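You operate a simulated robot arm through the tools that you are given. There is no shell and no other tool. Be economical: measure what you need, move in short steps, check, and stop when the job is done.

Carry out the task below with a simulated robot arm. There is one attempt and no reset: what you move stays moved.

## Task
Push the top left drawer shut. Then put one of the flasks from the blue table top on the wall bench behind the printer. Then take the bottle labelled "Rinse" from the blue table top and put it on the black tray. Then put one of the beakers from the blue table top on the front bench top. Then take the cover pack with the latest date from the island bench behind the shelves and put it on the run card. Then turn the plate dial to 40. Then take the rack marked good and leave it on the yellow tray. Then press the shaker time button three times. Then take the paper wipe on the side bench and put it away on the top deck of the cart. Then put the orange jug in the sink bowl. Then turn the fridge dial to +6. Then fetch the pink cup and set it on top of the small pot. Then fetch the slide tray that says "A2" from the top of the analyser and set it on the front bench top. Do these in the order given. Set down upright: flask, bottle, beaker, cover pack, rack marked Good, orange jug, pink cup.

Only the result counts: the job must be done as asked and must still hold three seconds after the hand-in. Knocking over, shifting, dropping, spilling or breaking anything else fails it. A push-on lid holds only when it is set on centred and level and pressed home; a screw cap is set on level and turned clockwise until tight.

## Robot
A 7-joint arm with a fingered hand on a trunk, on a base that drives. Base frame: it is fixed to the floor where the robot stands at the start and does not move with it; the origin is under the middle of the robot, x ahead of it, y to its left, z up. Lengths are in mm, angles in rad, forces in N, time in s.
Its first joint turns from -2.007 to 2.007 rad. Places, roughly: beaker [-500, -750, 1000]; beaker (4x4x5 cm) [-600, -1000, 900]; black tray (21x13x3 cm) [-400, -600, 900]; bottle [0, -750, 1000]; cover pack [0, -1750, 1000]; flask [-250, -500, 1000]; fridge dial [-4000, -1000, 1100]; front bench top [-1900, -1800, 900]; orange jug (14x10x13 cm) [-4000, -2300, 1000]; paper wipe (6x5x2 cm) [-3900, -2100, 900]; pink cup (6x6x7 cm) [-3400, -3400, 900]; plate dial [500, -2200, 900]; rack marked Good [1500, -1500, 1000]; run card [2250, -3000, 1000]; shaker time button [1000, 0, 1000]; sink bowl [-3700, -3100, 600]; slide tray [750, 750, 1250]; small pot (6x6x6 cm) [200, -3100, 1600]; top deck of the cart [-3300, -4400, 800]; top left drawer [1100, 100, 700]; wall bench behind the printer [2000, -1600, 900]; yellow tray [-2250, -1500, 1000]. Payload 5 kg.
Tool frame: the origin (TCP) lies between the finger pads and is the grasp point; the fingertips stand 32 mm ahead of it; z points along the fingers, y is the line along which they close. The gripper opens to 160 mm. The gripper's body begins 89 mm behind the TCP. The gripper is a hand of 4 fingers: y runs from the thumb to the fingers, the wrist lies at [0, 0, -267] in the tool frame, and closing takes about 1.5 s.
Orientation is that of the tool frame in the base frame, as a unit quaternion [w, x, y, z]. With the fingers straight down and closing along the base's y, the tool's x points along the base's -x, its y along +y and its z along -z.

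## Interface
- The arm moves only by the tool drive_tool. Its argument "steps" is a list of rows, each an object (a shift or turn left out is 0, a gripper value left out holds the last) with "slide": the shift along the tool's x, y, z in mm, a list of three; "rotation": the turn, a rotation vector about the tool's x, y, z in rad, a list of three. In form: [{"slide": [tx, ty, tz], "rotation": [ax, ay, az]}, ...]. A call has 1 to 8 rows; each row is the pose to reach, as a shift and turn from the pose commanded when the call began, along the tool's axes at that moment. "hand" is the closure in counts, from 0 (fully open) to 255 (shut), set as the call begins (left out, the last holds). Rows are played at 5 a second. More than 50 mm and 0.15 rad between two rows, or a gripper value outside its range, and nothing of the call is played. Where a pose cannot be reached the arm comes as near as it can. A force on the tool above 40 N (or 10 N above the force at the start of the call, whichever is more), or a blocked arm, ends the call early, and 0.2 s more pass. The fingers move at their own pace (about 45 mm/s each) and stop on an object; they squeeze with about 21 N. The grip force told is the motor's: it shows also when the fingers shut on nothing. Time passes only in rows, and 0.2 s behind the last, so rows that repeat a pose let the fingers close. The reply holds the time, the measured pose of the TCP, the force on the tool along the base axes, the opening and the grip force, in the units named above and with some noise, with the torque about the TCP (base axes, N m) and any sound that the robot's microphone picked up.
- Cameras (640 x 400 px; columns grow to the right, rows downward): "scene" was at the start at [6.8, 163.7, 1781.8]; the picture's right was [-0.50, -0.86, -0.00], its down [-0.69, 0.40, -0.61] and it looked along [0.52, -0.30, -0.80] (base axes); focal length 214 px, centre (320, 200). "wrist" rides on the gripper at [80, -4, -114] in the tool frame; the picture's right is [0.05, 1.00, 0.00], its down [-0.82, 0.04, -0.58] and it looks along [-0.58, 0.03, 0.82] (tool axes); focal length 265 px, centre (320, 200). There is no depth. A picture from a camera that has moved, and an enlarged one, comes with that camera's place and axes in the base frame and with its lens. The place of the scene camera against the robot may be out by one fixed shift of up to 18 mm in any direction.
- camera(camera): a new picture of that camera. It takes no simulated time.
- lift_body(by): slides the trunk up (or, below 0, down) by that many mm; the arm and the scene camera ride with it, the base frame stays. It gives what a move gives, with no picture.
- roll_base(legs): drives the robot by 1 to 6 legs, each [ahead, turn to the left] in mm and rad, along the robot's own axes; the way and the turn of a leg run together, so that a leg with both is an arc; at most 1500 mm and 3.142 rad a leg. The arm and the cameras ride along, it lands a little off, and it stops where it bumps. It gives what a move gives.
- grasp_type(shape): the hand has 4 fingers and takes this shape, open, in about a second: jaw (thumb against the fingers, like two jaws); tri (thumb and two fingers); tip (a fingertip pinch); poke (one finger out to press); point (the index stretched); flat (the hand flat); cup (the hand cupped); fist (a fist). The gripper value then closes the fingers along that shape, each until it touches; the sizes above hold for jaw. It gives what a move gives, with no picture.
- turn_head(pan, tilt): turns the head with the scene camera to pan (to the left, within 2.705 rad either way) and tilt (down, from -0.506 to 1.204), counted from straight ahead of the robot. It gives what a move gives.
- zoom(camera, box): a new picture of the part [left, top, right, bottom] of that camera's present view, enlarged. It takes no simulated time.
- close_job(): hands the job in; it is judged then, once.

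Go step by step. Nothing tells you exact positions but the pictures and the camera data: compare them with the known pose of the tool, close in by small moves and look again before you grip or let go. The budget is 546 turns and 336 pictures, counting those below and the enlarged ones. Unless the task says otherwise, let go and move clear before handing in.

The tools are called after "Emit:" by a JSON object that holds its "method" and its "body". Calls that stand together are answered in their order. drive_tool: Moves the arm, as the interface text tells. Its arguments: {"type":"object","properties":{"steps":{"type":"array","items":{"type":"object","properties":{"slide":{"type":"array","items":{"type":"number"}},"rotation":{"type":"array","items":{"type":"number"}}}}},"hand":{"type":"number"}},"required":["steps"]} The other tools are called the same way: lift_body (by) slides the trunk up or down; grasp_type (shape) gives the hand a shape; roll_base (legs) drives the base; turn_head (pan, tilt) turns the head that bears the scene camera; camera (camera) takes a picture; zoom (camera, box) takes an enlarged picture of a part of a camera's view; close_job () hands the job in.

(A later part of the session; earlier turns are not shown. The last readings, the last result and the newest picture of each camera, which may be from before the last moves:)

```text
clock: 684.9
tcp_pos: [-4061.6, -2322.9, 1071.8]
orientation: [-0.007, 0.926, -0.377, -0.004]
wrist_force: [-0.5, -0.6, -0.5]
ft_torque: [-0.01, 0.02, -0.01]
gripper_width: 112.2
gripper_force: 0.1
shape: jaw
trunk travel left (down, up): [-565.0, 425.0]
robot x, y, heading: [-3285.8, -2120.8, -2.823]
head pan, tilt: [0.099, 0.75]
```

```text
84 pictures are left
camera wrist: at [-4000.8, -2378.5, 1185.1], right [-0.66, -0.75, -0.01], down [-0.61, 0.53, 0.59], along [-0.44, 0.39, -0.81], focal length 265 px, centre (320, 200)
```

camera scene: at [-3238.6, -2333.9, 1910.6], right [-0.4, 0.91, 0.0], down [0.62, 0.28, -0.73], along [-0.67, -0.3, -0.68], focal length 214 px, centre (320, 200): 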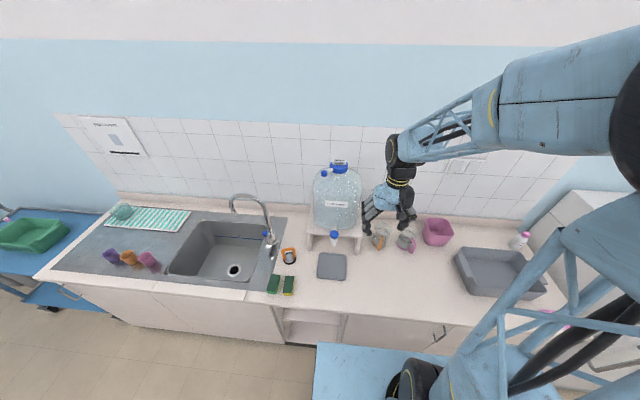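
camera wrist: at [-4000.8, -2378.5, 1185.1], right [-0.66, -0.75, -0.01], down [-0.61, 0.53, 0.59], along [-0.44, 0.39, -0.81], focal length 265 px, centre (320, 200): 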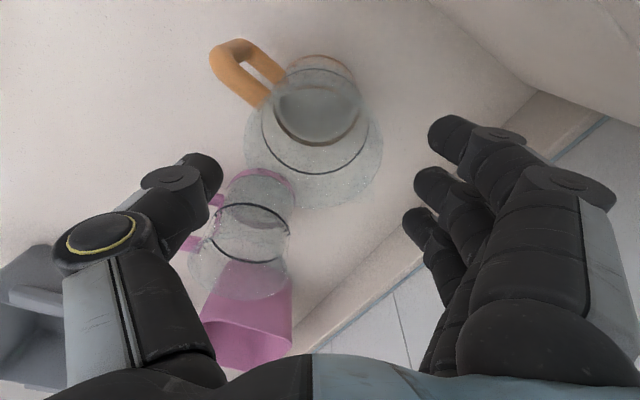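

Emit:
{"method": "drive_tool", "body": {"steps": [{"slide": [1, 0, 30]}, {"slide": [1, 0, 60]}, {"slide": [1, 0, 90]}, {"slide": [1, 0, 118]}]}}

Emit:
{"method": "camera", "body": {"camera": "wrist"}}

```text
clock: 685.9
tcp_pos: [-4061.4, -2320.6, 958.8]
orientation: [-0.005, 0.926, -0.377, -0.008]
wrist_force: [2.3, 3.5, 38.5]
ft_torque: [0.3, -0.44, 0.1]
gripper_width: 112.3
gripper_force: 0.1
shape: jaw
trunk travel left (down, up): [-565.0, 425.0]
robot x, y, heading: [-3284.2, -2120.2, -2.822]
head pan, tilt: [0.099, 0.75]
```

```text
83 pictures are left
camera wrist: at [-3999.7, -2375.3, 1071.9], right [-0.66, -0.75, 0.0], down [-0.61, 0.53, 0.59], along [-0.44, 0.39, -0.81], focal length 265 px, centre (320, 200)
```

wrist: 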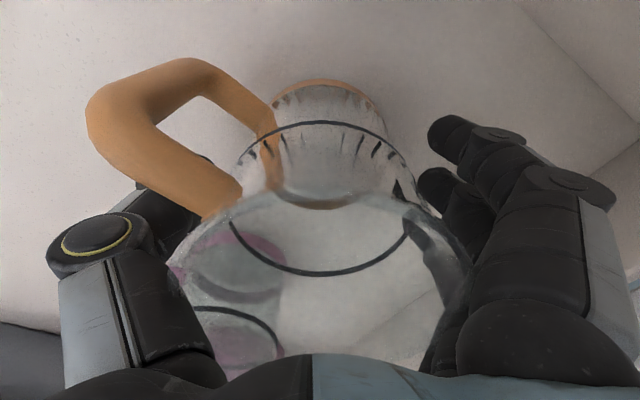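

The palm is on the jug's rim. Up 14 mm, then closing.

Emit:
{"method": "drive_tool", "body": {"steps": [{"slide": [0, 0, -8]}, {"slide": [0, 0, -14]}]}}

Emit:
{"method": "drive_tool", "body": {"steps": [{"slide": [0, 0, 0]}, {"slide": [0, 0, 0]}, {"slide": [0, 0, 0]}, {"slide": [0, 0, 0]}, {"slide": [0, 0, 0]}, {"slide": [0, 0, 0]}], "hand": 255}}

Emit:
{"method": "camera", "body": {"camera": "wrist"}}

```text
clock: 686.5
tcp_pos: [-4059.7, -2321.8, 965.6]
orientation: [-0.007, 0.926, -0.376, -0.004]
wrist_force: [0.2, -0.5, 0.3]
ft_torque: [0.0, -0.02, -0.01]
gripper_width: 112.4
gripper_force: 0.0
shape: jaw
trunk travel left (down, up): [-565.0, 425.0]
robot x, y, heading: [-3285.6, -2121.6, -2.822]
head pan, tilt: [0.099, 0.75]
```

```text
clock: 687.9
tcp_pos: [-4060.1, -2320.9, 967.1]
orientation: [-0.006, 0.926, -0.377, -0.004]
wrist_force: [0.2, -0.5, -0.2]
ft_torque: [-0.08, 0.06, -0.01]
gripper_width: 70.9
gripper_force: 21.5
shape: jaw
trunk travel left (down, up): [-565.0, 425.0]
robot x, y, heading: [-3282.5, -2123.4, -2.823]
head pan, tilt: [0.099, 0.75]
```

```text
82 pictures are left
camera wrist: at [-4000.0, -2376.8, 1080.5], right [-0.66, -0.75, -0.01], down [-0.61, 0.53, 0.59], along [-0.44, 0.39, -0.81], focal length 265 px, centre (320, 200)
```

wrist: 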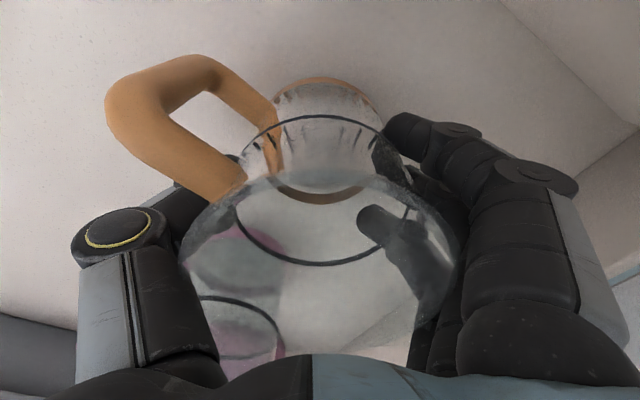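

Gripped. Lifting straight up slowly.

Emit:
{"method": "drive_tool", "body": {"steps": [{"slide": [0, 0, -8]}, {"slide": [0, 0, -25]}, {"slide": [0, 0, -60]}, {"slide": [0, 0, -100]}, {"slide": [0, 0, -140]}, {"slide": [0, 0, -180]}, {"slide": [0, 0, -220]}, {"slide": [0, 0, -250]}]}}

Emit:
{"method": "camera", "body": {"camera": "wrist"}}

Emit:
{"method": "camera", "body": {"camera": "scene"}}

```text
clock: 689.7
tcp_pos: [-4058.6, -2326.5, 1219.1]
orientation: [-0.006, 0.926, -0.377, -0.005]
wrist_force: [0.6, 0.2, -1.5]
ft_torque: [0.02, 0.0, -0.02]
gripper_width: 70.5
gripper_force: 20.6
shape: jaw
trunk travel left (down, up): [-565.0, 425.0]
robot x, y, heading: [-3286.1, -2126.8, -2.824]
head pan, tilt: [0.099, 0.75]
```

```text
81 pictures are left
camera wrist: at [-3998.1, -2381.6, 1332.1], right [-0.66, -0.75, -0.01], down [-0.61, 0.53, 0.59], along [-0.44, 0.39, -0.81], focal length 265 px, centre (320, 200)
```

wrist: 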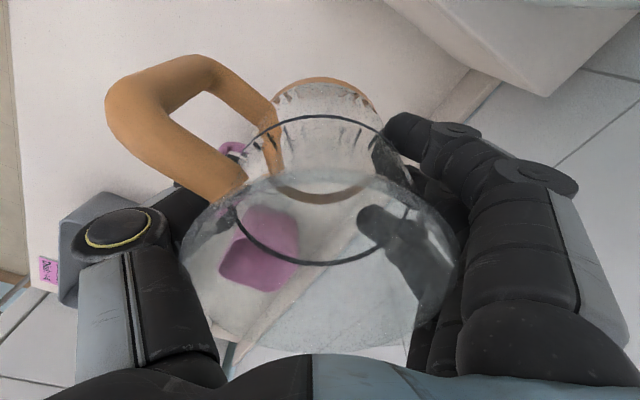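

```text
80 pictures are left
camera scene: at [-3238.2, -2333.7, 1710.5], right [-0.4, 0.91, 0.0], down [0.62, 0.28, -0.73], along [-0.67, -0.3, -0.68], focal length 214 px, centre (320, 200)
```

scene: 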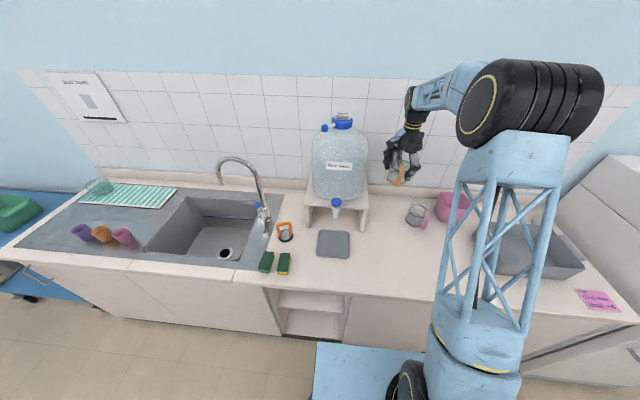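

The jug is held upright. Retracting, raising and driving to face the sink bowl.

Emit:
{"method": "drive_tool", "body": {"steps": [{"slide": [25, -41, 0]}, {"slide": [50, -82, 0]}, {"slide": [74, -123, 0]}, {"slide": [99, -164, 0]}, {"slide": [124, -205, 0]}]}}

Emit:
{"method": "lift_body", "body": {"by": 200}}

Emit:
{"method": "roll_base", "body": {"legs": [[0, 1.597], [819, 0], [0, -1.613]]}}

Emit:
{"method": "turn_head", "body": {"pan": 0.0, "tilt": 0.9}}

Emit:
{"method": "camera", "body": {"camera": "scene"}}

```text
clock: 690.9
tcp_pos: [-3825.9, -2264.1, 1218.8]
orientation: [-0.006, 0.927, -0.375, -0.004]
wrist_force: [1.1, 0.4, -0.7]
ft_torque: [-0.01, 0.04, 0.01]
gripper_width: 70.6
gripper_force: 21.4
shape: jaw
trunk travel left (down, up): [-565.0, 425.0]
robot x, y, heading: [-3287.0, -2120.8, -2.824]
head pan, tilt: [0.099, 0.75]
```

```text
clock: 693.0
tcp_pos: [-3827.1, -2264.4, 1418.3]
orientation: [-0.007, 0.926, -0.376, -0.005]
wrist_force: [-0.3, 0.0, -0.3]
ft_torque: [-0.03, 0.03, 0.03]
gripper_width: 70.7
gripper_force: 21.1
shape: jaw
trunk travel left (down, up): [-765.0, 225.0]
robot x, y, heading: [-3281.5, -2123.9, -2.826]
head pan, tilt: [0.099, 0.75]
```

```text
clock: 705.5
tcp_pos: [-3572.3, -2996.7, 1418.8]
orientation: [-0.007, 0.918, -0.396, -0.006]
wrist_force: [0.1, 1.2, 0.2]
ft_torque: [0.01, 0.01, 0.03]
gripper_width: 69.9
gripper_force: 20.6
shape: jaw
trunk travel left (down, up): [-765.0, 225.0]
robot x, y, heading: [-3026.5, -2880.5, -2.867]
head pan, tilt: [0.099, 0.75]
```

```text
clock: 706.2
tcp_pos: [-3573.4, -2997.9, 1419.2]
orientation: [-0.007, 0.918, -0.396, -0.004]
wrist_force: [0.3, 0.4, -1.9]
ft_torque: [0.02, 0.02, 0.01]
gripper_width: 69.9
gripper_force: 20.9
shape: jaw
trunk travel left (down, up): [-765.0, 225.0]
robot x, y, heading: [-3024.8, -2878.8, -2.872]
head pan, tilt: [0.0, 0.901]
```

```text
79 pictures are left
camera scene: at [-2983.4, -3082.2, 1898.7], right [-0.27, 0.96, 0.0], down [0.75, 0.21, -0.62], along [-0.6, -0.17, -0.78], focal length 214 px, centre (320, 200)
```

scene: 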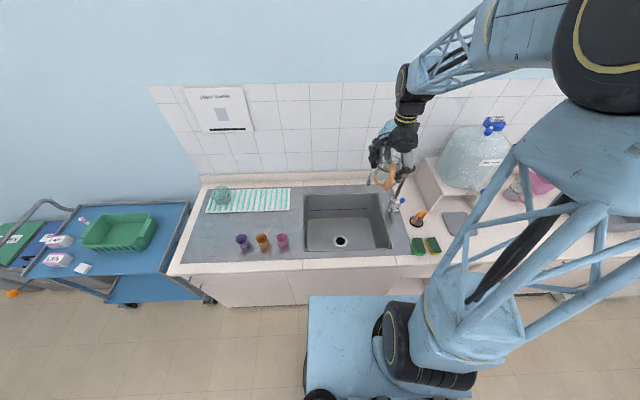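

The bowl is centred near (-3677, -3127), drain a bit forward. I'll set the jug just behind the drain; moving over it and lowering.

Emit:
{"method": "drive_tool", "body": {"steps": [{"slide": [6, 48, 0]}, {"slide": [12, 97, 0]}, {"slide": [17, 146, 0]}, {"slide": [23, 194, 0]}]}}

Emit:
{"method": "lift_body", "body": {"by": -350}}

Emit:
{"method": "camera", "body": {"camera": "wrist"}}

Emit:
{"method": "camera", "body": {"camera": "scene"}}

```text
clock: 707.2
tcp_pos: [-3698.1, -3150.2, 1416.4]
orientation: [-0.007, 0.918, -0.396, -0.004]
wrist_force: [-0.8, 0.0, -1.1]
ft_torque: [0.05, 0.02, 0.0]
gripper_width: 70.1
gripper_force: 20.1
shape: jaw
trunk travel left (down, up): [-765.0, 225.0]
robot x, y, heading: [-3024.4, -2882.9, -2.87]
head pan, tilt: [0.0, 0.901]
```

```text
clock: 710.6
tcp_pos: [-3697.3, -3148.0, 1066.9]
orientation: [-0.007, 0.918, -0.397, -0.004]
wrist_force: [-0.1, 0.4, -0.8]
ft_torque: [0.01, 0.05, -0.02]
gripper_width: 69.8
gripper_force: 21.3
shape: jaw
trunk travel left (down, up): [-415.0, 575.0]
robot x, y, heading: [-3028.1, -2880.3, -2.865]
head pan, tilt: [0.0, 0.901]
```

```text
78 pictures are left
camera wrist: at [-3639.1, -3206.4, 1180.9], right [-0.69, -0.72, -0.01], down [-0.59, 0.56, 0.59], along [-0.42, 0.41, -0.81], focal length 265 px, centre (320, 200)
```

wrist: 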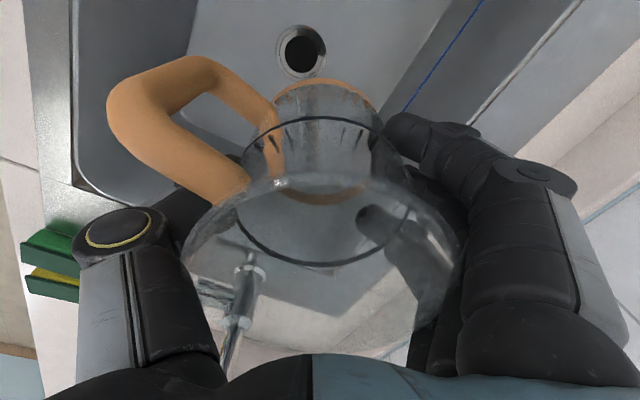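

```text
77 pictures are left
camera scene: at [-2983.5, -3082.1, 1548.7], right [-0.27, 0.96, 0.0], down [0.75, 0.21, -0.62], along [-0.6, -0.17, -0.78], focal length 214 px, centre (320, 200)
```

scene: 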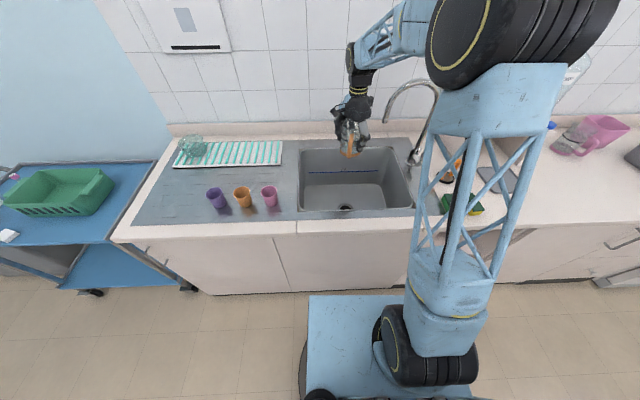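

The drain and faucet are close to this spot, so I'll shift to the clear left part of the bowl and lower.

Emit:
{"method": "drive_tool", "body": {"steps": [{"slide": [33, 3, 0]}, {"slide": [66, 5, 0]}, {"slide": [98, 8, 0]}, {"slide": [98, 8, 45]}, {"slide": [98, 8, 90]}, {"slide": [98, 8, 135]}, {"slide": [98, 8, 180]}]}}

Emit:
{"method": "camera", "body": {"camera": "wrist"}}

Emit:
{"method": "zoom", "body": {"camera": "scene", "box": [240, 90, 440, 230]}}

```text
clock: 712.2
tcp_pos: [-3635.9, -3224.3, 884.3]
orientation: [-0.007, 0.918, -0.397, -0.004]
wrist_force: [-0.7, 0.4, -1.0]
ft_torque: [-0.01, -0.01, 0.0]
gripper_width: 69.9
gripper_force: 21.0
shape: jaw
trunk travel left (down, up): [-415.0, 575.0]
robot x, y, heading: [-3023.1, -2878.4, -2.872]
head pan, tilt: [0.0, 0.901]
```

```text
76 pictures are left
camera wrist: at [-3577.6, -3282.8, 997.8], right [-0.69, -0.72, -0.01], down [-0.59, 0.56, 0.59], along [-0.42, 0.41, -0.81], focal length 265 px, centre (320, 200)
```

wrist: 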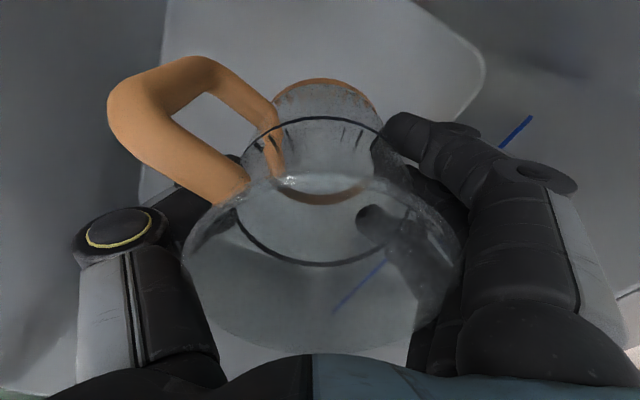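

```text
2.86 times, centred on (340, 160) of scene
camera zoom: at [-2983.7, -3082.3, 1548.6], right [-0.27, 0.96, 0.0], down [0.76, 0.21, -0.62], along [-0.6, -0.17, -0.78], focal length 613 px, centre (263, 314)
```

zoom: 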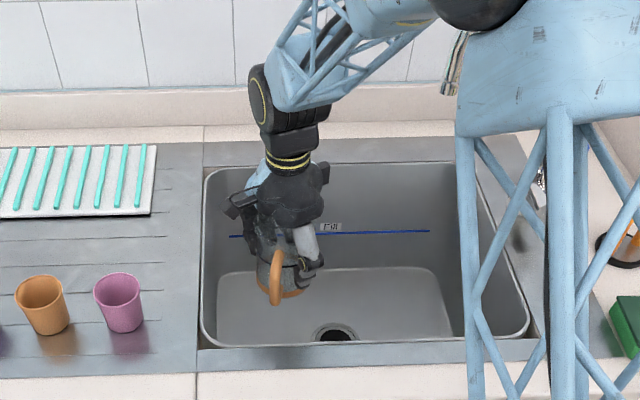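

Emit:
{"method": "drive_tool", "body": {"steps": [{"slide": [0, 0, 20]}, {"slide": [0, 0, 40]}, {"slide": [0, 0, 60]}, {"slide": [0, 0, 80]}]}}

Emit:
{"method": "zoom", "body": {"camera": "scene", "box": [240, 90, 440, 230]}}

```text
clock: 713.2
tcp_pos: [-3635.9, -3219.7, 805.9]
orientation: [-0.008, 0.918, -0.396, -0.005]
wrist_force: [0.1, -0.4, -0.7]
ft_torque: [-0.01, 0.01, 0.01]
gripper_width: 69.7
gripper_force: 20.9
shape: jaw
trunk travel left (down, up): [-415.0, 575.0]
robot x, y, heading: [-3025.1, -2879.1, -2.872]
head pan, tilt: [0.0, 0.901]
```

```text
2.86 times, centred on (340, 160) of scene
camera zoom: at [-2983.5, -3082.3, 1548.7], right [-0.27, 0.96, 0.0], down [0.75, 0.21, -0.62], along [-0.6, -0.17, -0.78], focal length 613 px, centre (263, 314)
```

zoom: 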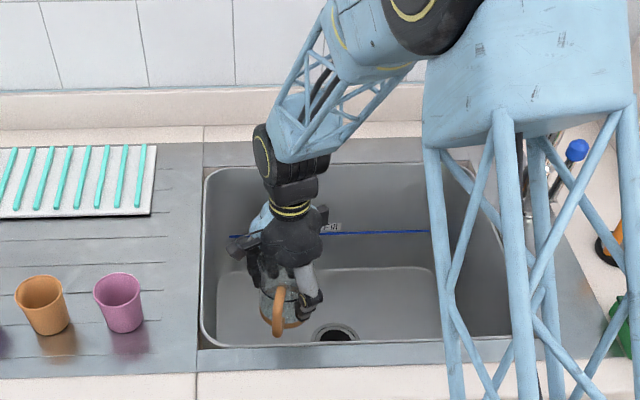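

Emit:
{"method": "drive_tool", "body": {"steps": [{"slide": [0, 0, 8]}, {"slide": [0, 0, 16]}, {"slide": [0, 0, 22]}]}}

Emit:
{"method": "drive_tool", "body": {"steps": [{"slide": [0, 0, 6]}, {"slide": [0, 0, 12]}]}}

```text
clock: 714.0
tcp_pos: [-3637.1, -3222.0, 783.0]
orientation: [-0.007, 0.918, -0.397, -0.005]
wrist_force: [0.9, 0.2, 0.1]
ft_torque: [0.02, 0.03, -0.03]
gripper_width: 70.2
gripper_force: 20.9
shape: jaw
trunk travel left (down, up): [-415.0, 575.0]
robot x, y, heading: [-3028.1, -2882.0, -2.871]
head pan, tilt: [0.0, 0.901]
```

```text
clock: 714.6
tcp_pos: [-3638.2, -3220.2, 772.1]
orientation: [-0.007, 0.918, -0.396, -0.005]
wrist_force: [-0.1, 0.2, -0.7]
ft_torque: [0.0, 0.04, -0.04]
gripper_width: 69.8
gripper_force: 20.8
shape: jaw
trunk travel left (down, up): [-415.0, 575.0]
robot x, y, heading: [-3028.0, -2876.5, -2.867]
head pan, tilt: [0.0, 0.901]
```

Emit:
{"method": "drive_tool", "body": {"steps": [{"slide": [0, 0, 6]}, {"slide": [0, 0, 12]}]}}

Emit:
{"method": "drive_tool", "body": {"steps": [{"slide": [0, 0, 5]}, {"slide": [0, 0, 10]}]}}

Emit:
{"method": "camera", "body": {"camera": "wrist"}}

```text
clock: 715.2
tcp_pos: [-3636.2, -3219.1, 760.8]
orientation: [-0.006, 0.918, -0.397, -0.005]
wrist_force: [0.0, 0.2, -0.8]
ft_torque: [0.05, 0.04, 0.0]
gripper_width: 69.7
gripper_force: 20.8
shape: jaw
trunk travel left (down, up): [-415.0, 575.0]
robot x, y, heading: [-3026.2, -2879.0, -2.868]
head pan, tilt: [0.0, 0.901]
```

```text
clock: 715.9
tcp_pos: [-3636.4, -3220.1, 750.7]
orientation: [-0.007, 0.918, -0.396, -0.004]
wrist_force: [0.8, 0.4, -0.4]
ft_torque: [0.01, -0.02, -0.02]
gripper_width: 69.6
gripper_force: 20.6
shape: jaw
trunk travel left (down, up): [-415.0, 575.0]
robot x, y, heading: [-3027.8, -2882.4, -2.869]
head pan, tilt: [0.0, 0.901]
```

```text
73 pictures are left
camera wrist: at [-3578.1, -3277.7, 863.3], right [-0.69, -0.72, -0.01], down [-0.59, 0.56, 0.59], along [-0.42, 0.41, -0.81], focal length 265 px, centre (320, 200)
```

wrist: 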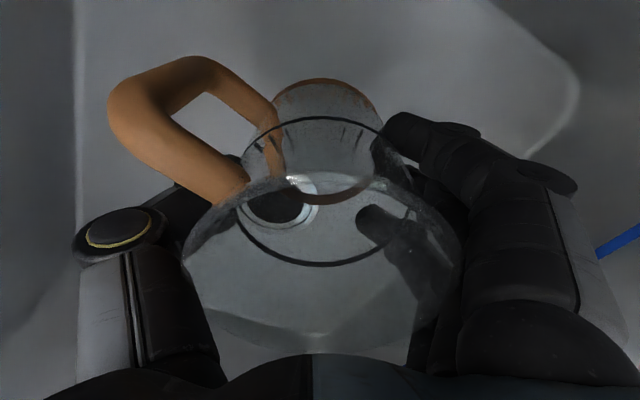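

Emit:
{"method": "drive_tool", "body": {"steps": [{"slide": [0, 0, 5]}, {"slide": [0, 0, 10]}]}}

Emit:
{"method": "drive_tool", "body": {"steps": [{"slide": [0, 0, 5]}, {"slide": [0, 0, 10]}]}}

Emit:
{"method": "drive_tool", "body": {"steps": [{"slide": [0, 0, 5]}, {"slide": [0, 0, 10]}]}}

```text
clock: 716.5
tcp_pos: [-3636.8, -3219.4, 739.7]
orientation: [-0.006, 0.918, -0.397, -0.004]
wrist_force: [-0.3, -0.4, -1.6]
ft_torque: [-0.01, 0.04, -0.03]
gripper_width: 69.8
gripper_force: 21.4
shape: jaw
trunk travel left (down, up): [-415.0, 575.0]
robot x, y, heading: [-3027.0, -2880.7, -2.865]
head pan, tilt: [0.0, 0.901]
```

```text
clock: 717.0
tcp_pos: [-3635.9, -3219.8, 730.0]
orientation: [-0.006, 0.918, -0.396, -0.005]
wrist_force: [-1.0, 0.4, -1.2]
ft_torque: [0.02, 0.05, -0.01]
gripper_width: 69.7
gripper_force: 21.3
shape: jaw
trunk travel left (down, up): [-415.0, 575.0]
robot x, y, heading: [-3023.4, -2876.1, -2.871]
head pan, tilt: [0.0, 0.901]
```

```text
clock: 717.6
tcp_pos: [-3636.7, -3218.7, 720.4]
orientation: [-0.007, 0.918, -0.396, -0.004]
wrist_force: [-0.5, 0.2, -1.1]
ft_torque: [-0.02, 0.03, -0.03]
gripper_width: 69.6
gripper_force: 20.6
shape: jaw
trunk travel left (down, up): [-415.0, 575.0]
robot x, y, heading: [-3024.3, -2879.6, -2.866]
head pan, tilt: [0.0, 0.901]
```

Emit:
{"method": "drive_tool", "body": {"steps": [{"slide": [0, 0, 6]}, {"slide": [0, 0, 12]}]}}

Emit:
{"method": "drive_tool", "body": {"steps": [{"slide": [0, 0, 6]}, {"slide": [0, 0, 12]}]}}

Emit:
{"method": "drive_tool", "body": {"steps": [{"slide": [0, 0, 6]}, {"slide": [0, 0, 12]}]}}

Emit:
{"method": "camera", "body": {"camera": "wrist"}}

```text
clock: 718.2
tcp_pos: [-3637.7, -3219.1, 707.5]
orientation: [-0.007, 0.918, -0.396, -0.006]
wrist_force: [0.4, -0.2, 0.8]
ft_torque: [-0.06, 0.03, 0.02]
gripper_width: 70.1
gripper_force: 21.2
shape: jaw
trunk travel left (down, up): [-415.0, 575.0]
robot x, y, heading: [-3026.3, -2882.9, -2.869]
head pan, tilt: [0.0, 0.901]
```

```text
clock: 718.7
tcp_pos: [-3637.6, -3219.9, 705.7]
orientation: [-0.004, 0.918, -0.397, -0.007]
wrist_force: [5.1, 3.1, 26.8]
ft_torque: [-0.25, 0.09, 0.05]
gripper_width: 69.9
gripper_force: 20.5
shape: jaw
trunk travel left (down, up): [-415.0, 575.0]
robot x, y, heading: [-3031.6, -2880.8, -2.872]
head pan, tilt: [0.0, 0.901]
stopped in row 2: the force on the tool passed its limit at 46 N (the readings are from after the stop); the commanded pose is now the measured one
```

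```text
clock: 719.0
tcp_pos: [-3638.6, -3220.9, 706.9]
orientation: [-0.003, 0.918, -0.397, -0.008]
wrist_force: [6.0, 3.7, 25.7]
ft_torque: [-0.19, 0.02, 0.06]
gripper_width: 70.0
gripper_force: 21.1
shape: jaw
trunk travel left (down, up): [-415.0, 575.0]
robot x, y, heading: [-3025.3, -2879.4, -2.872]
head pan, tilt: [0.0, 0.901]
stopped in row 1: the force on the tool passed its limit at 46 N (the readings are from after the stop); the commanded pose is now the measured one
```

```text
72 pictures are left
camera wrist: at [-3580.0, -3278.0, 819.2], right [-0.69, -0.72, 0.0], down [-0.58, 0.56, 0.59], along [-0.43, 0.41, -0.81], focal length 265 px, centre (320, 200)
```

wrist: 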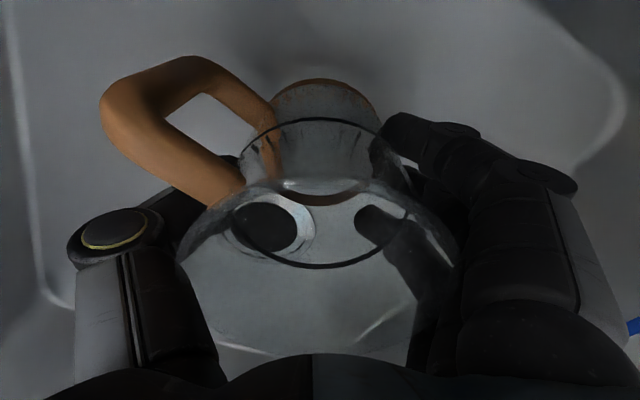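

The jug is on the bottom of the bowl. Easing off and releasing.

Emit:
{"method": "drive_tool", "body": {"steps": [{"slide": [0, 0, -2]}]}}

Emit:
{"method": "drive_tool", "body": {"steps": [{"slide": [0, 0, -1]}, {"slide": [0, 0, -1]}, {"slide": [0, 0, -1]}, {"slide": [0, 0, -1]}], "hand": 72}}

Emit:
{"method": "drive_tool", "body": {"steps": [{"slide": [0, 0, -20]}, {"slide": [0, 0, -60]}, {"slide": [0, 0, -105]}, {"slide": [0, 0, -150]}, {"slide": [0, 0, -195]}, {"slide": [0, 0, -240]}, {"slide": [0, 0, -285]}, {"slide": [0, 0, -330]}]}}

Emit:
{"method": "camera", "body": {"camera": "wrist"}}

```text
clock: 719.4
tcp_pos: [-3638.6, -3220.8, 706.0]
orientation: [-0.003, 0.917, -0.398, -0.007]
wrist_force: [1.1, 3.2, 18.0]
ft_torque: [-0.24, 0.16, 0.02]
gripper_width: 69.9
gripper_force: 21.2
shape: jaw
trunk travel left (down, up): [-415.0, 575.0]
robot x, y, heading: [-3025.3, -2882.0, -2.874]
head pan, tilt: [0.0, 0.901]
```

```text
clock: 720.4
tcp_pos: [-3639.3, -3221.1, 707.1]
orientation: [-0.004, 0.918, -0.397, -0.007]
wrist_force: [0.4, 0.5, -0.4]
ft_torque: [0.0, 0.01, -0.03]
gripper_width: 114.6
gripper_force: 0.1
shape: jaw
trunk travel left (down, up): [-415.0, 575.0]
robot x, y, heading: [-3030.3, -2878.3, -2.868]
head pan, tilt: [0.0, 0.901]
```

```text
clock: 722.2
tcp_pos: [-3637.6, -3223.3, 1039.8]
orientation: [-0.003, 0.918, -0.397, -0.007]
wrist_force: [-0.7, 0.1, -0.2]
ft_torque: [0.03, -0.01, -0.02]
gripper_width: 114.3
gripper_force: 0.1
shape: jaw
trunk travel left (down, up): [-415.0, 575.0]
robot x, y, heading: [-3022.1, -2879.1, -2.865]
head pan, tilt: [0.0, 0.901]
```

```text
71 pictures are left
camera wrist: at [-3578.2, -3281.6, 1152.1], right [-0.69, -0.72, 0.0], down [-0.58, 0.56, 0.59], along [-0.42, 0.41, -0.81], focal length 265 px, centre (320, 200)
```

wrist: 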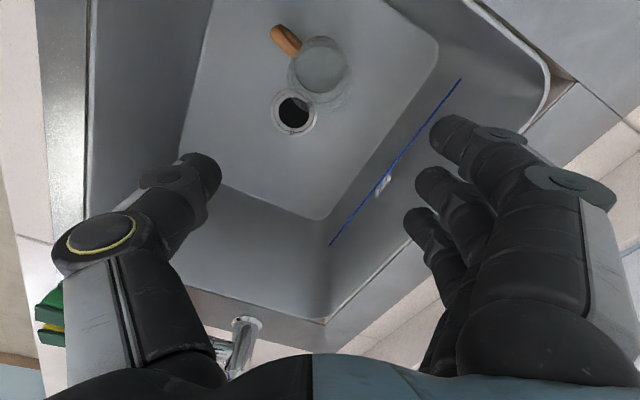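

The jug stands in the bowl. Next the fridge dial; raising and driving up the aisle toward the fridge.

Emit:
{"method": "lift_body", "body": {"by": 350}}

Emit:
{"method": "roll_base", "body": {"legs": [[0, -1.732], [800, 0], [780, 0], [0, 1.2]]}}

Emit:
{"method": "turn_head", "body": {"pan": 0.1, "tilt": 0.6}}

Emit:
{"method": "camera", "body": {"camera": "scene"}}

```text
clock: 725.7
tcp_pos: [-3636.7, -3224.5, 1388.4]
orientation: [-0.004, 0.918, -0.396, -0.007]
wrist_force: [-0.6, -0.6, -0.6]
ft_torque: [-0.03, 0.01, 0.01]
gripper_width: 114.5
gripper_force: 0.0
shape: jaw
trunk travel left (down, up): [-765.0, 225.0]
robot x, y, heading: [-3027.3, -2882.1, -2.867]
head pan, tilt: [0.0, 0.901]
```

```text
clock: 741.4
tcp_pos: [-3892.8, -1275.5, 1388.3]
orientation: [-0.006, 0.778, -0.628, -0.005]
wrist_force: [-0.7, -0.2, -0.5]
ft_torque: [0.0, -0.01, 0.0]
gripper_width: 114.4
gripper_force: 0.0
shape: jaw
trunk travel left (down, up): [-765.0, 225.0]
robot x, y, heading: [-3188.5, -1297.3, 2.877]
head pan, tilt: [0.0, 0.901]
```

```text
clock: 742.2
tcp_pos: [-3892.2, -1274.7, 1388.8]
orientation: [-0.006, 0.779, -0.627, -0.006]
wrist_force: [0.5, -0.4, 0.6]
ft_torque: [0.02, -0.04, -0.01]
gripper_width: 114.7
gripper_force: 0.0
shape: jaw
trunk travel left (down, up): [-765.0, 225.0]
robot x, y, heading: [-3191.1, -1295.0, 2.877]
head pan, tilt: [0.099, 0.6]
```

```text
70 pictures are left
camera scene: at [-3271.0, -1493.7, 1923.4], right [0.17, 0.99, 0.0], down [0.56, -0.09, -0.82], along [-0.81, 0.14, -0.57], focal length 214 px, centre (320, 200)
```

scene: 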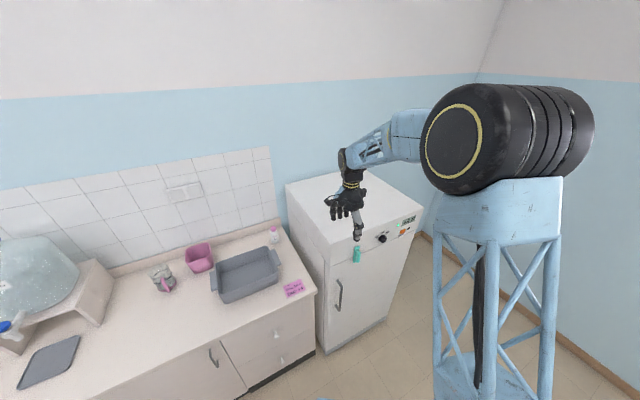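

Emit:
{"method": "zoom", "body": {"camera": "scene", "box": [320, 200, 430, 280]}}

Emit:
{"method": "zoom", "body": {"camera": "scene", "box": [365, 220, 405, 250]}}

```text
5.00 times, centred on (375, 240) of scene
camera zoom: at [-3271.0, -1493.7, 1923.4], right [0.17, 0.99, 0.0], down [0.56, -0.09, -0.82], along [-0.81, 0.14, -0.57], focal length 1072 px, centre (45, 0)
```

zoom: 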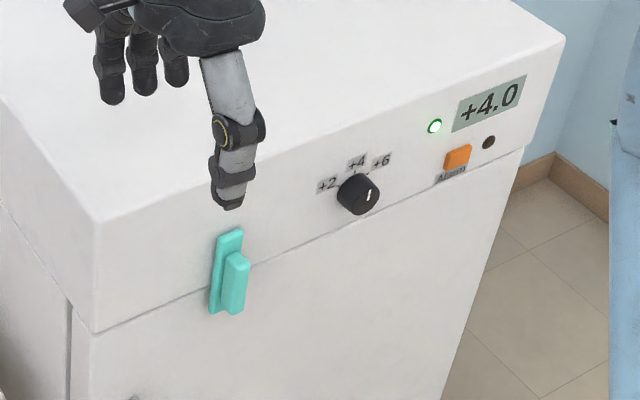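

```text
13.33 times, centred on (385, 235) of scene
camera zoom: at [-3271.0, -1493.7, 1923.4], right [0.17, 0.99, 0.0], down [0.56, -0.09, -0.82], along [-0.81, 0.14, -0.57], focal length 2860 px, centre (-547, -267)
```

zoom: 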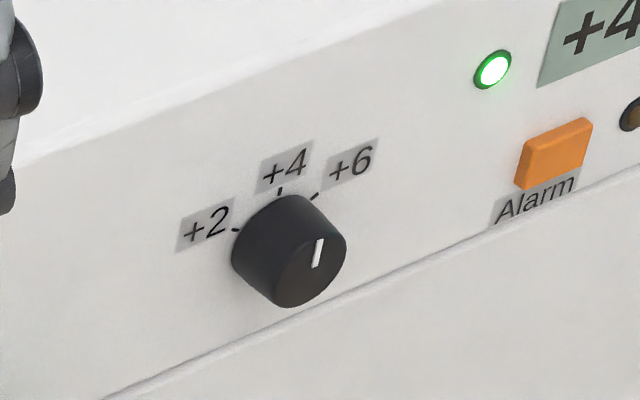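

The dial is a knob on the fridge's vertical front at (-4002, -1039, 1130); the display reads +4.0. I'll stand square in front of it and turn the tool.

Emit:
{"method": "roll_base", "body": {"legs": [[0, -1.129], [488, 0], [0, 1.693]]}}

Emit:
{"method": "drive_tool", "body": {"steps": [{"slide": [0, 0, 0], "rotation": [0, 0, -0.14]}, {"slide": [0, 0, 0], "rotation": [0, 0, -0.28]}, {"slide": [0, 0, 0], "rotation": [0, 0, -0.42]}, {"slide": [0, 0, 0], "rotation": [0, 0, -0.56]}, {"slide": [0, 0, 0], "rotation": [0, 0, -0.7]}, {"slide": [0, 0, 0], "rotation": [0, 0, -0.84]}, {"slide": [0, 0, 0], "rotation": [0, 0, -0.97]}, {"slide": [0, 0, 0], "rotation": [0, 0, -1.09]}], "hand": 120}}

```text
clock: 752.4
tcp_pos: [-3875.1, -1153.7, 1388.3]
orientation: [-0.003, 0.918, -0.396, -0.007]
wrist_force: [-0.1, -0.1, 0.6]
ft_torque: [0.03, -0.02, 0.02]
gripper_width: 114.6
gripper_force: 0.0
shape: jaw
trunk travel left (down, up): [-765.0, 225.0]
robot x, y, heading: [-3263.2, -809.9, -2.87]
head pan, tilt: [0.099, 0.6]
```

```text
clock: 754.2
tcp_pos: [-3874.9, -1154.0, 1389.4]
orientation: [-0.006, 0.99, 0.138, -0.003]
wrist_force: [0.5, -0.3, 0.5]
ft_torque: [-0.01, 0.0, 0.0]
gripper_width: 85.8
gripper_force: 0.0
shape: jaw
trunk travel left (down, up): [-765.0, 225.0]
robot x, y, heading: [-3265.5, -811.2, -2.865]
head pan, tilt: [0.099, 0.6]
```

Emit:
{"method": "drive_tool", "body": {"steps": [{"slide": [15, -38, 0]}, {"slide": [30, -77, 0]}, {"slide": [45, -115, 0]}, {"slide": [60, -153, 0]}]}}

Emit:
{"method": "lift_body", "body": {"by": -230}}

Emit:
{"method": "drive_tool", "body": {"steps": [{"slide": [0, 0, 0], "rotation": [0, -0.14, 0]}, {"slide": [0, 0, 0], "rotation": [0, -0.28, 0]}, {"slide": [0, 0, 0], "rotation": [0, -0.42, 0]}, {"slide": [0, 0, 0], "rotation": [0, -0.56, 0]}, {"slide": [0, 0, 0], "rotation": [0, -0.7, 0]}]}}

```text
clock: 755.2
tcp_pos: [-3859.9, -989.5, 1389.5]
orientation: [-0.006, 0.99, 0.138, -0.004]
wrist_force: [-0.1, -0.5, -0.4]
ft_torque: [-0.02, 0.0, 0.02]
gripper_width: 85.0
gripper_force: 0.0
shape: jaw
trunk travel left (down, up): [-765.0, 225.0]
robot x, y, heading: [-3261.9, -806.6, -2.864]
head pan, tilt: [0.099, 0.6]
```

```text
clock: 757.7
tcp_pos: [-3860.4, -989.0, 1161.4]
orientation: [-0.006, 0.99, 0.138, -0.003]
wrist_force: [0.6, -0.4, 0.3]
ft_torque: [0.01, -0.01, -0.02]
gripper_width: 85.3
gripper_force: 0.0
shape: jaw
trunk travel left (down, up): [-535.0, 455.0]
robot x, y, heading: [-3262.4, -806.5, -2.87]
head pan, tilt: [0.099, 0.6]
```

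```text
clock: 758.9
tcp_pos: [-3861.9, -986.4, 1162.4]
orientation: [0.032, 0.936, 0.13, -0.327]
wrist_force: [0.2, 0.7, 0.3]
ft_torque: [-0.01, -0.01, 0.04]
gripper_width: 85.4
gripper_force: 0.1
shape: jaw
out of reach, approached as far as the arm can: row 5
trunk travel left (down, up): [-535.0, 455.0]
robot x, y, heading: [-3261.4, -808.9, -2.872]
head pan, tilt: [0.099, 0.6]
```

I need more stretch to level the hand. Backing up 180 mm and reaching forward while pitching further.

Emit:
{"method": "roll_base", "body": {"legs": [[-180, 0]]}}

Emit:
{"method": "drive_tool", "body": {"steps": [{"slide": [-28, 1, 22], "rotation": [0, -0.05, 0]}, {"slide": [-56, 2, 44], "rotation": [0, -0.15, 0]}, {"slide": [-84, 3, 67], "rotation": [0, -0.28, 0]}, {"slide": [-112, 4, 89], "rotation": [0, -0.42, 0]}, {"slide": [-141, 6, 111], "rotation": [0, -0.56, 0]}, {"slide": [-141, 6, 111], "rotation": [0, -0.7, 0]}]}}

Emit:
{"method": "camera", "body": {"camera": "wrist"}}

```text
clock: 760.4
tcp_pos: [-3686.7, -937.6, 1161.5]
orientation: [0.032, 0.936, 0.132, -0.326]
wrist_force: [0.1, 0.1, -0.1]
ft_torque: [0.01, 0.0, 0.0]
gripper_width: 85.4
gripper_force: 0.1
shape: jaw
trunk travel left (down, up): [-535.0, 455.0]
robot x, y, heading: [-3089.4, -760.7, -2.862]
head pan, tilt: [0.099, 0.6]
```

```text
clock: 761.8
tcp_pos: [-3858.9, -989.6, 1161.1]
orientation: [0.075, 0.767, 0.111, -0.628]
wrist_force: [0.0, 1.5, -0.3]
ft_torque: [-0.06, 0.02, 0.08]
gripper_width: 84.7
gripper_force: 0.1
shape: jaw
trunk travel left (down, up): [-535.0, 455.0]
robot x, y, heading: [-3091.5, -758.4, -2.861]
head pan, tilt: [0.099, 0.6]
```

```text
67 pictures are left
camera wrist: at [-3738.9, -951.2, 1104.7], right [0.27, -0.96, -0.08], down [0.41, 0.04, 0.91], along [-0.87, -0.28, 0.4], focal length 265 px, centre (320, 200)
```

wrist: 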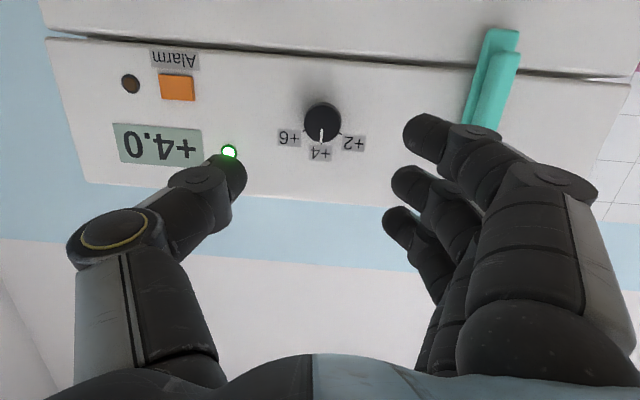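

The hand is nearly level and the knob is dead ahead; the display shows +4.0. Closing in with the hand part-open.

Emit:
{"method": "drive_tool", "body": {"steps": [{"slide": [2, 0, 28]}, {"slide": [4, 0, 57]}, {"slide": [5, 0, 85]}], "hand": 143}}

Emit:
{"method": "camera", "body": {"camera": "wrist"}}

```text
clock: 762.6
tcp_pos: [-3938.2, -1014.3, 1139.2]
orientation: [0.075, 0.767, 0.112, -0.627]
wrist_force: [-0.3, -0.9, 0.4]
ft_torque: [0.03, 0.0, -0.02]
gripper_width: 71.3
gripper_force: 0.1
shape: jaw
trunk travel left (down, up): [-535.0, 455.0]
robot x, y, heading: [-3090.2, -757.9, -2.863]
head pan, tilt: [0.099, 0.6]
```

```text
66 pictures are left
camera wrist: at [-3817.1, -975.4, 1084.2], right [0.28, -0.96, -0.08], down [0.4, 0.04, 0.91], along [-0.87, -0.28, 0.4], focal length 265 px, centre (320, 200)
```

wrist: 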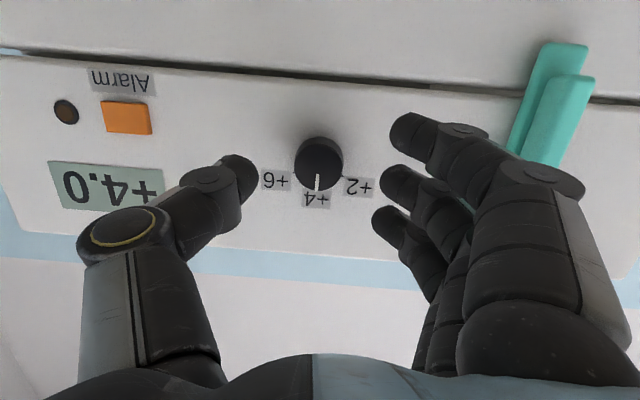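

Emit:
{"method": "drive_tool", "body": {"steps": [{"slide": [-2, 0, 12]}, {"slide": [-3, 0, 22]}, {"slide": [-3, 0, 31]}]}}

Emit:
{"method": "drive_tool", "body": {"steps": [{"slide": [0, 0, 0]}, {"slide": [0, 0, 0]}, {"slide": [0, 0, 0]}, {"slide": [0, 0, 0]}, {"slide": [0, 0, 0]}], "hand": 255}}

Emit:
{"method": "camera", "body": {"camera": "wrist"}}

```text
clock: 763.4
tcp_pos: [-3967.9, -1021.1, 1135.5]
orientation: [0.076, 0.767, 0.113, -0.627]
wrist_force: [0.0, -0.2, 0.2]
ft_torque: [0.01, 0.01, -0.01]
gripper_width: 70.8
gripper_force: 0.0
shape: jaw
trunk travel left (down, up): [-535.0, 455.0]
robot x, y, heading: [-3090.4, -759.0, -2.862]
head pan, tilt: [0.099, 0.6]
```

```text
clock: 764.6
tcp_pos: [-3967.6, -1021.9, 1136.8]
orientation: [0.075, 0.767, 0.112, -0.628]
wrist_force: [3.6, -2.1, 1.6]
ft_torque: [0.0, 0.05, 0.1]
gripper_width: 0.0
gripper_force: 16.6
shape: jaw
trunk travel left (down, up): [-535.0, 455.0]
robot x, y, heading: [-3090.9, -758.5, -2.865]
head pan, tilt: [0.099, 0.6]
```

```text
65 pictures are left
camera wrist: at [-3846.1, -983.0, 1080.7], right [0.28, -0.96, -0.08], down [0.4, 0.04, 0.91], along [-0.87, -0.28, 0.4], focal length 265 px, centre (320, 200)
```

wrist: 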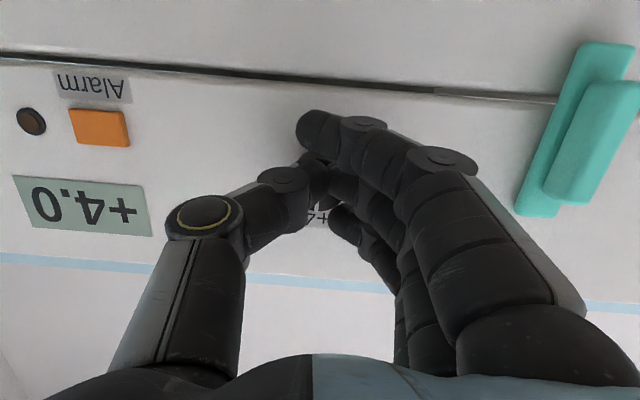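

The fingers closed short of the knob. Opening and going a bit deeper until the tips touch the panel.

Emit:
{"method": "drive_tool", "body": {"steps": [{"slide": [0, 0, 0]}, {"slide": [0, 0, 0]}, {"slide": [0, 0, 0]}, {"slide": [0, 0, 0]}], "hand": 143}}

Emit:
{"method": "drive_tool", "body": {"steps": [{"slide": [0, 0, 5]}, {"slide": [0, 0, 10]}, {"slide": [0, 0, 15]}]}}

Emit:
{"method": "camera", "body": {"camera": "wrist"}}

```text
clock: 765.6
tcp_pos: [-3967.4, -1020.4, 1136.1]
orientation: [0.076, 0.767, 0.113, -0.627]
wrist_force: [-0.4, -0.2, 0.6]
ft_torque: [0.01, -0.04, 0.02]
gripper_width: 69.8
gripper_force: 0.1
shape: jaw
trunk travel left (down, up): [-535.0, 455.0]
robot x, y, heading: [-3089.7, -757.9, -2.864]
head pan, tilt: [0.099, 0.6]
```

```text
clock: 766.4
tcp_pos: [-3981.9, -1025.0, 1132.3]
orientation: [0.076, 0.767, 0.113, -0.627]
wrist_force: [0.2, 0.3, 0.0]
ft_torque: [0.01, 0.01, -0.02]
gripper_width: 69.7
gripper_force: 0.1
shape: jaw
trunk travel left (down, up): [-535.0, 455.0]
robot x, y, heading: [-3089.1, -758.3, -2.863]
head pan, tilt: [0.099, 0.6]
```

```text
64 pictures are left
camera wrist: at [-3860.9, -986.4, 1077.5], right [0.28, -0.96, -0.08], down [0.4, 0.04, 0.91], along [-0.87, -0.28, 0.4], focal length 265 px, centre (320, 200)
```

wrist: 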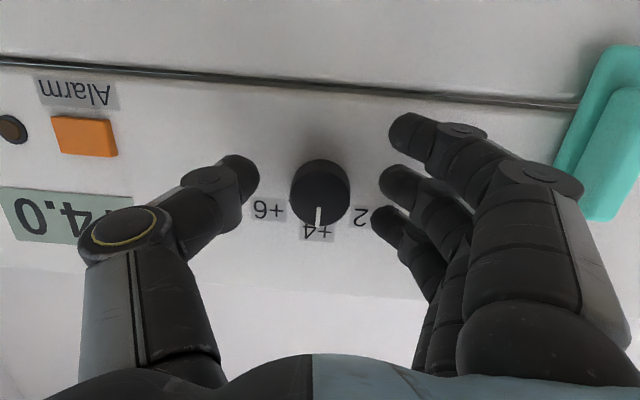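

Triangulating from the two views, the knob front is at (-4015, -1035, 1141), further than I had it. Adjusting.

Emit:
{"method": "drive_tool", "body": {"steps": [{"slide": [-8, 0, 0]}, {"slide": [-16, 0, 4]}, {"slide": [-16, 0, 14]}, {"slide": [-16, 0, 23]}]}}

Emit:
{"method": "drive_tool", "body": {"steps": [{"slide": [0, 0, 0]}, {"slide": [0, 0, 0]}, {"slide": [0, 0, 0]}, {"slide": [0, 0, 0]}, {"slide": [0, 0, 0]}], "hand": 255}}

Emit:
{"method": "camera", "body": {"camera": "wrist"}}

```text
clock: 767.1
tcp_pos: [-3987.1, -1031.3, 1144.2]
orientation: [0.075, 0.768, 0.114, -0.626]
wrist_force: [25.8, 5.3, 3.2]
ft_torque: [-0.33, 0.84, 1.16]
gripper_width: 69.7
gripper_force: 0.1
shape: jaw
trunk travel left (down, up): [-535.0, 455.0]
robot x, y, heading: [-3088.2, -756.8, -2.862]
head pan, tilt: [0.099, 0.6]
stopped in row 3: the force on the tool passed its limit at 43 N (the readings are from after the stop); the commanded pose is now the measured one
```

```text
clock: 768.3
tcp_pos: [-3988.0, -1029.5, 1145.0]
orientation: [0.075, 0.769, 0.114, -0.625]
wrist_force: [38.2, 8.3, 0.2]
ft_torque: [-0.07, 1.26, 1.98]
gripper_width: 31.8
gripper_force: 16.8
shape: jaw
trunk travel left (down, up): [-535.0, 455.0]
robot x, y, heading: [-3088.2, -759.7, -2.856]
head pan, tilt: [0.099, 0.6]
```

```text
63 pictures are left
camera wrist: at [-3866.5, -989.8, 1090.1], right [0.28, -0.96, -0.08], down [0.4, 0.04, 0.92], along [-0.87, -0.29, 0.39], focal length 265 px, centre (320, 200)
```

wrist: 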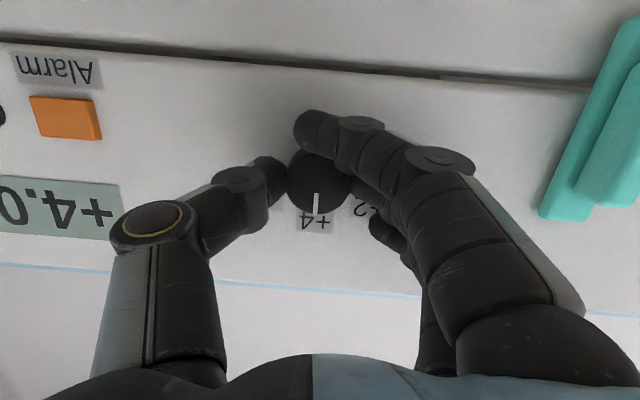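

The knob is gripped. Easing the push slightly, then turning clockwise about the knob's axis.

Emit:
{"method": "drive_tool", "body": {"steps": [{"slide": [0, 0, -3]}, {"slide": [0, 0, -3], "rotation": [-0.02, 0.003, 0.098]}, {"slide": [0, 0, -3], "rotation": [-0.04, 0.006, 0.196]}, {"slide": [0, 0, -3], "rotation": [-0.06, 0.009, 0.294]}, {"slide": [0, 0, -3], "rotation": [-0.08, 0.012, 0.392]}]}}

Emit:
{"method": "camera", "body": {"camera": "wrist"}}

```text
clock: 769.5
tcp_pos: [-3987.7, -1028.0, 1144.1]
orientation: [0.226, 0.776, -0.014, -0.588]
wrist_force: [7.5, 8.6, 1.3]
ft_torque: [-0.01, 0.6, 0.33]
gripper_width: 27.8
gripper_force: 21.2
shape: jaw
trunk travel left (down, up): [-535.0, 455.0]
robot x, y, heading: [-3089.4, -758.4, -2.862]
head pan, tilt: [0.099, 0.6]
```

```text
62 pictures are left
camera wrist: at [-3859.9, -1008.8, 1093.3], right [0.26, -0.91, 0.32], down [0.29, 0.39, 0.87], along [-0.92, -0.13, 0.37], focal length 265 px, centre (320, 200)
```

wrist: 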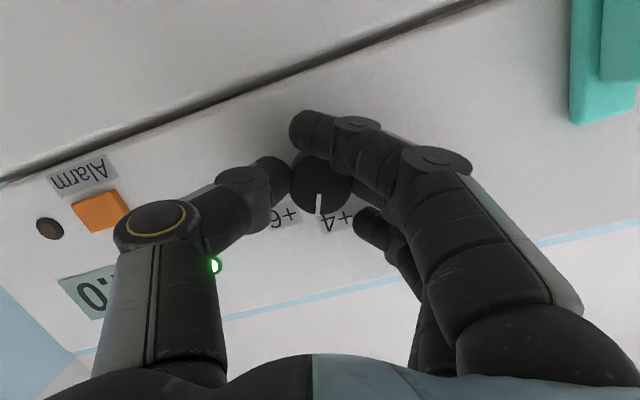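

Emit:
{"method": "drive_tool", "body": {"steps": [{"slide": [0, 0, 0], "rotation": [-0.02, 0.003, 0.098]}, {"slide": [0, 0, 0], "rotation": [-0.04, 0.006, 0.196]}, {"slide": [0, 0, 0], "rotation": [-0.06, 0.009, 0.294]}, {"slide": [0, 0, 0], "rotation": [-0.08, 0.012, 0.392]}]}}

Emit:
{"method": "zoom", "body": {"camera": "wrist", "box": [0, 100, 420, 340]}}

```text
clock: 770.5
tcp_pos: [-3988.8, -1026.6, 1143.8]
orientation: [0.367, 0.753, -0.139, -0.528]
wrist_force: [9.2, 14.3, -2.1]
ft_torque: [0.02, 0.67, -0.08]
gripper_width: 27.6
gripper_force: 21.0
shape: jaw
trunk travel left (down, up): [-535.0, 455.0]
robot x, y, heading: [-3087.5, -755.1, -2.86]
head pan, tilt: [0.099, 0.6]
```

```text
1.52 times, centred on (210, 220) of wrist
camera zoom: at [-3854.5, -1026.9, 1105.1], right [0.2, -0.72, 0.66], down [0.2, 0.69, 0.69], along [-0.96, -0.01, 0.28], focal length 404 px, centre (488, 170)
```

zoom: 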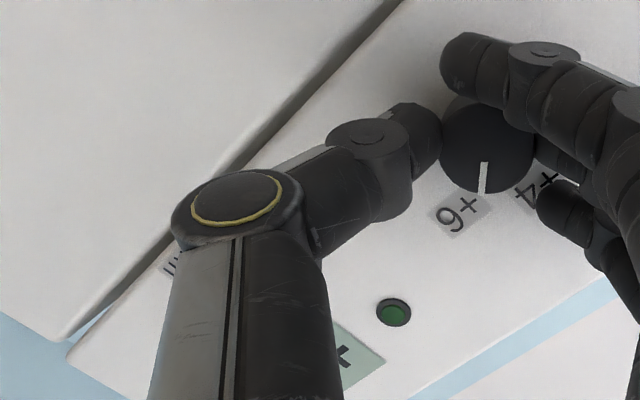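

Emit:
{"method": "drive_tool", "body": {"steps": [{"slide": [0, 0, 0], "rotation": [-0.022, 0.003, 0.108]}, {"slide": [0, 0, 0], "rotation": [-0.044, 0.007, 0.215]}]}}

Emit:
{"method": "zoom", "body": {"camera": "wrist", "box": [0, 100, 420, 340]}}

Emit:
{"method": "zoom", "body": {"camera": "scene", "box": [300, 180, 440, 290]}}

```text
clock: 771.1
tcp_pos: [-3988.5, -1028.2, 1144.6]
orientation: [0.439, 0.727, -0.207, -0.486]
wrist_force: [11.5, 15.1, -6.0]
ft_torque: [0.14, 0.66, -0.22]
gripper_width: 28.1
gripper_force: 21.0
shape: jaw
trunk travel left (down, up): [-535.0, 455.0]
robot x, y, heading: [-3085.6, -756.8, -2.857]
head pan, tilt: [0.099, 0.6]
```

```text
1.52 times, centred on (210, 220) of wrist
camera zoom: at [-3852.2, -1034.8, 1114.7], right [0.15, -0.57, 0.81], down [0.16, 0.82, 0.55], along [-0.98, 0.05, 0.21], focal length 404 px, centre (488, 170)
```

zoom: 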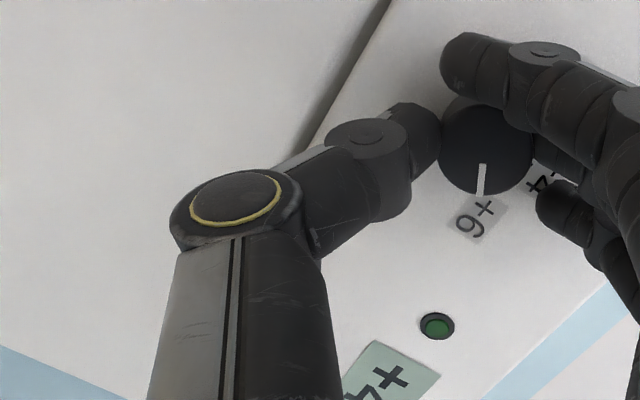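

```text
3.64 times, centred on (370, 235) of scene
camera zoom: at [-3054.9, -970.5, 1693.6], right [-0.37, 0.93, 0.0], down [0.52, 0.21, -0.83], along [-0.77, -0.31, -0.56], focal length 780 px, centre (138, 73)
```

zoom: 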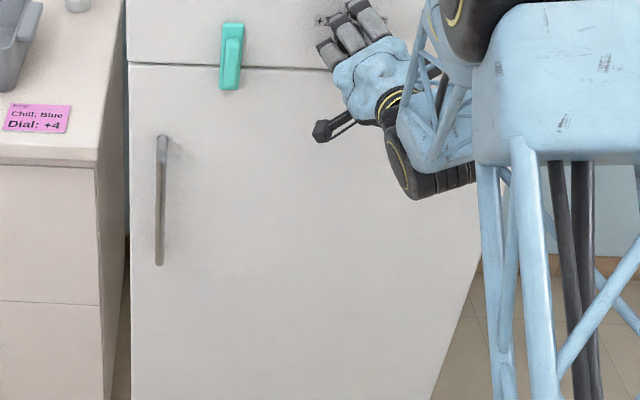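

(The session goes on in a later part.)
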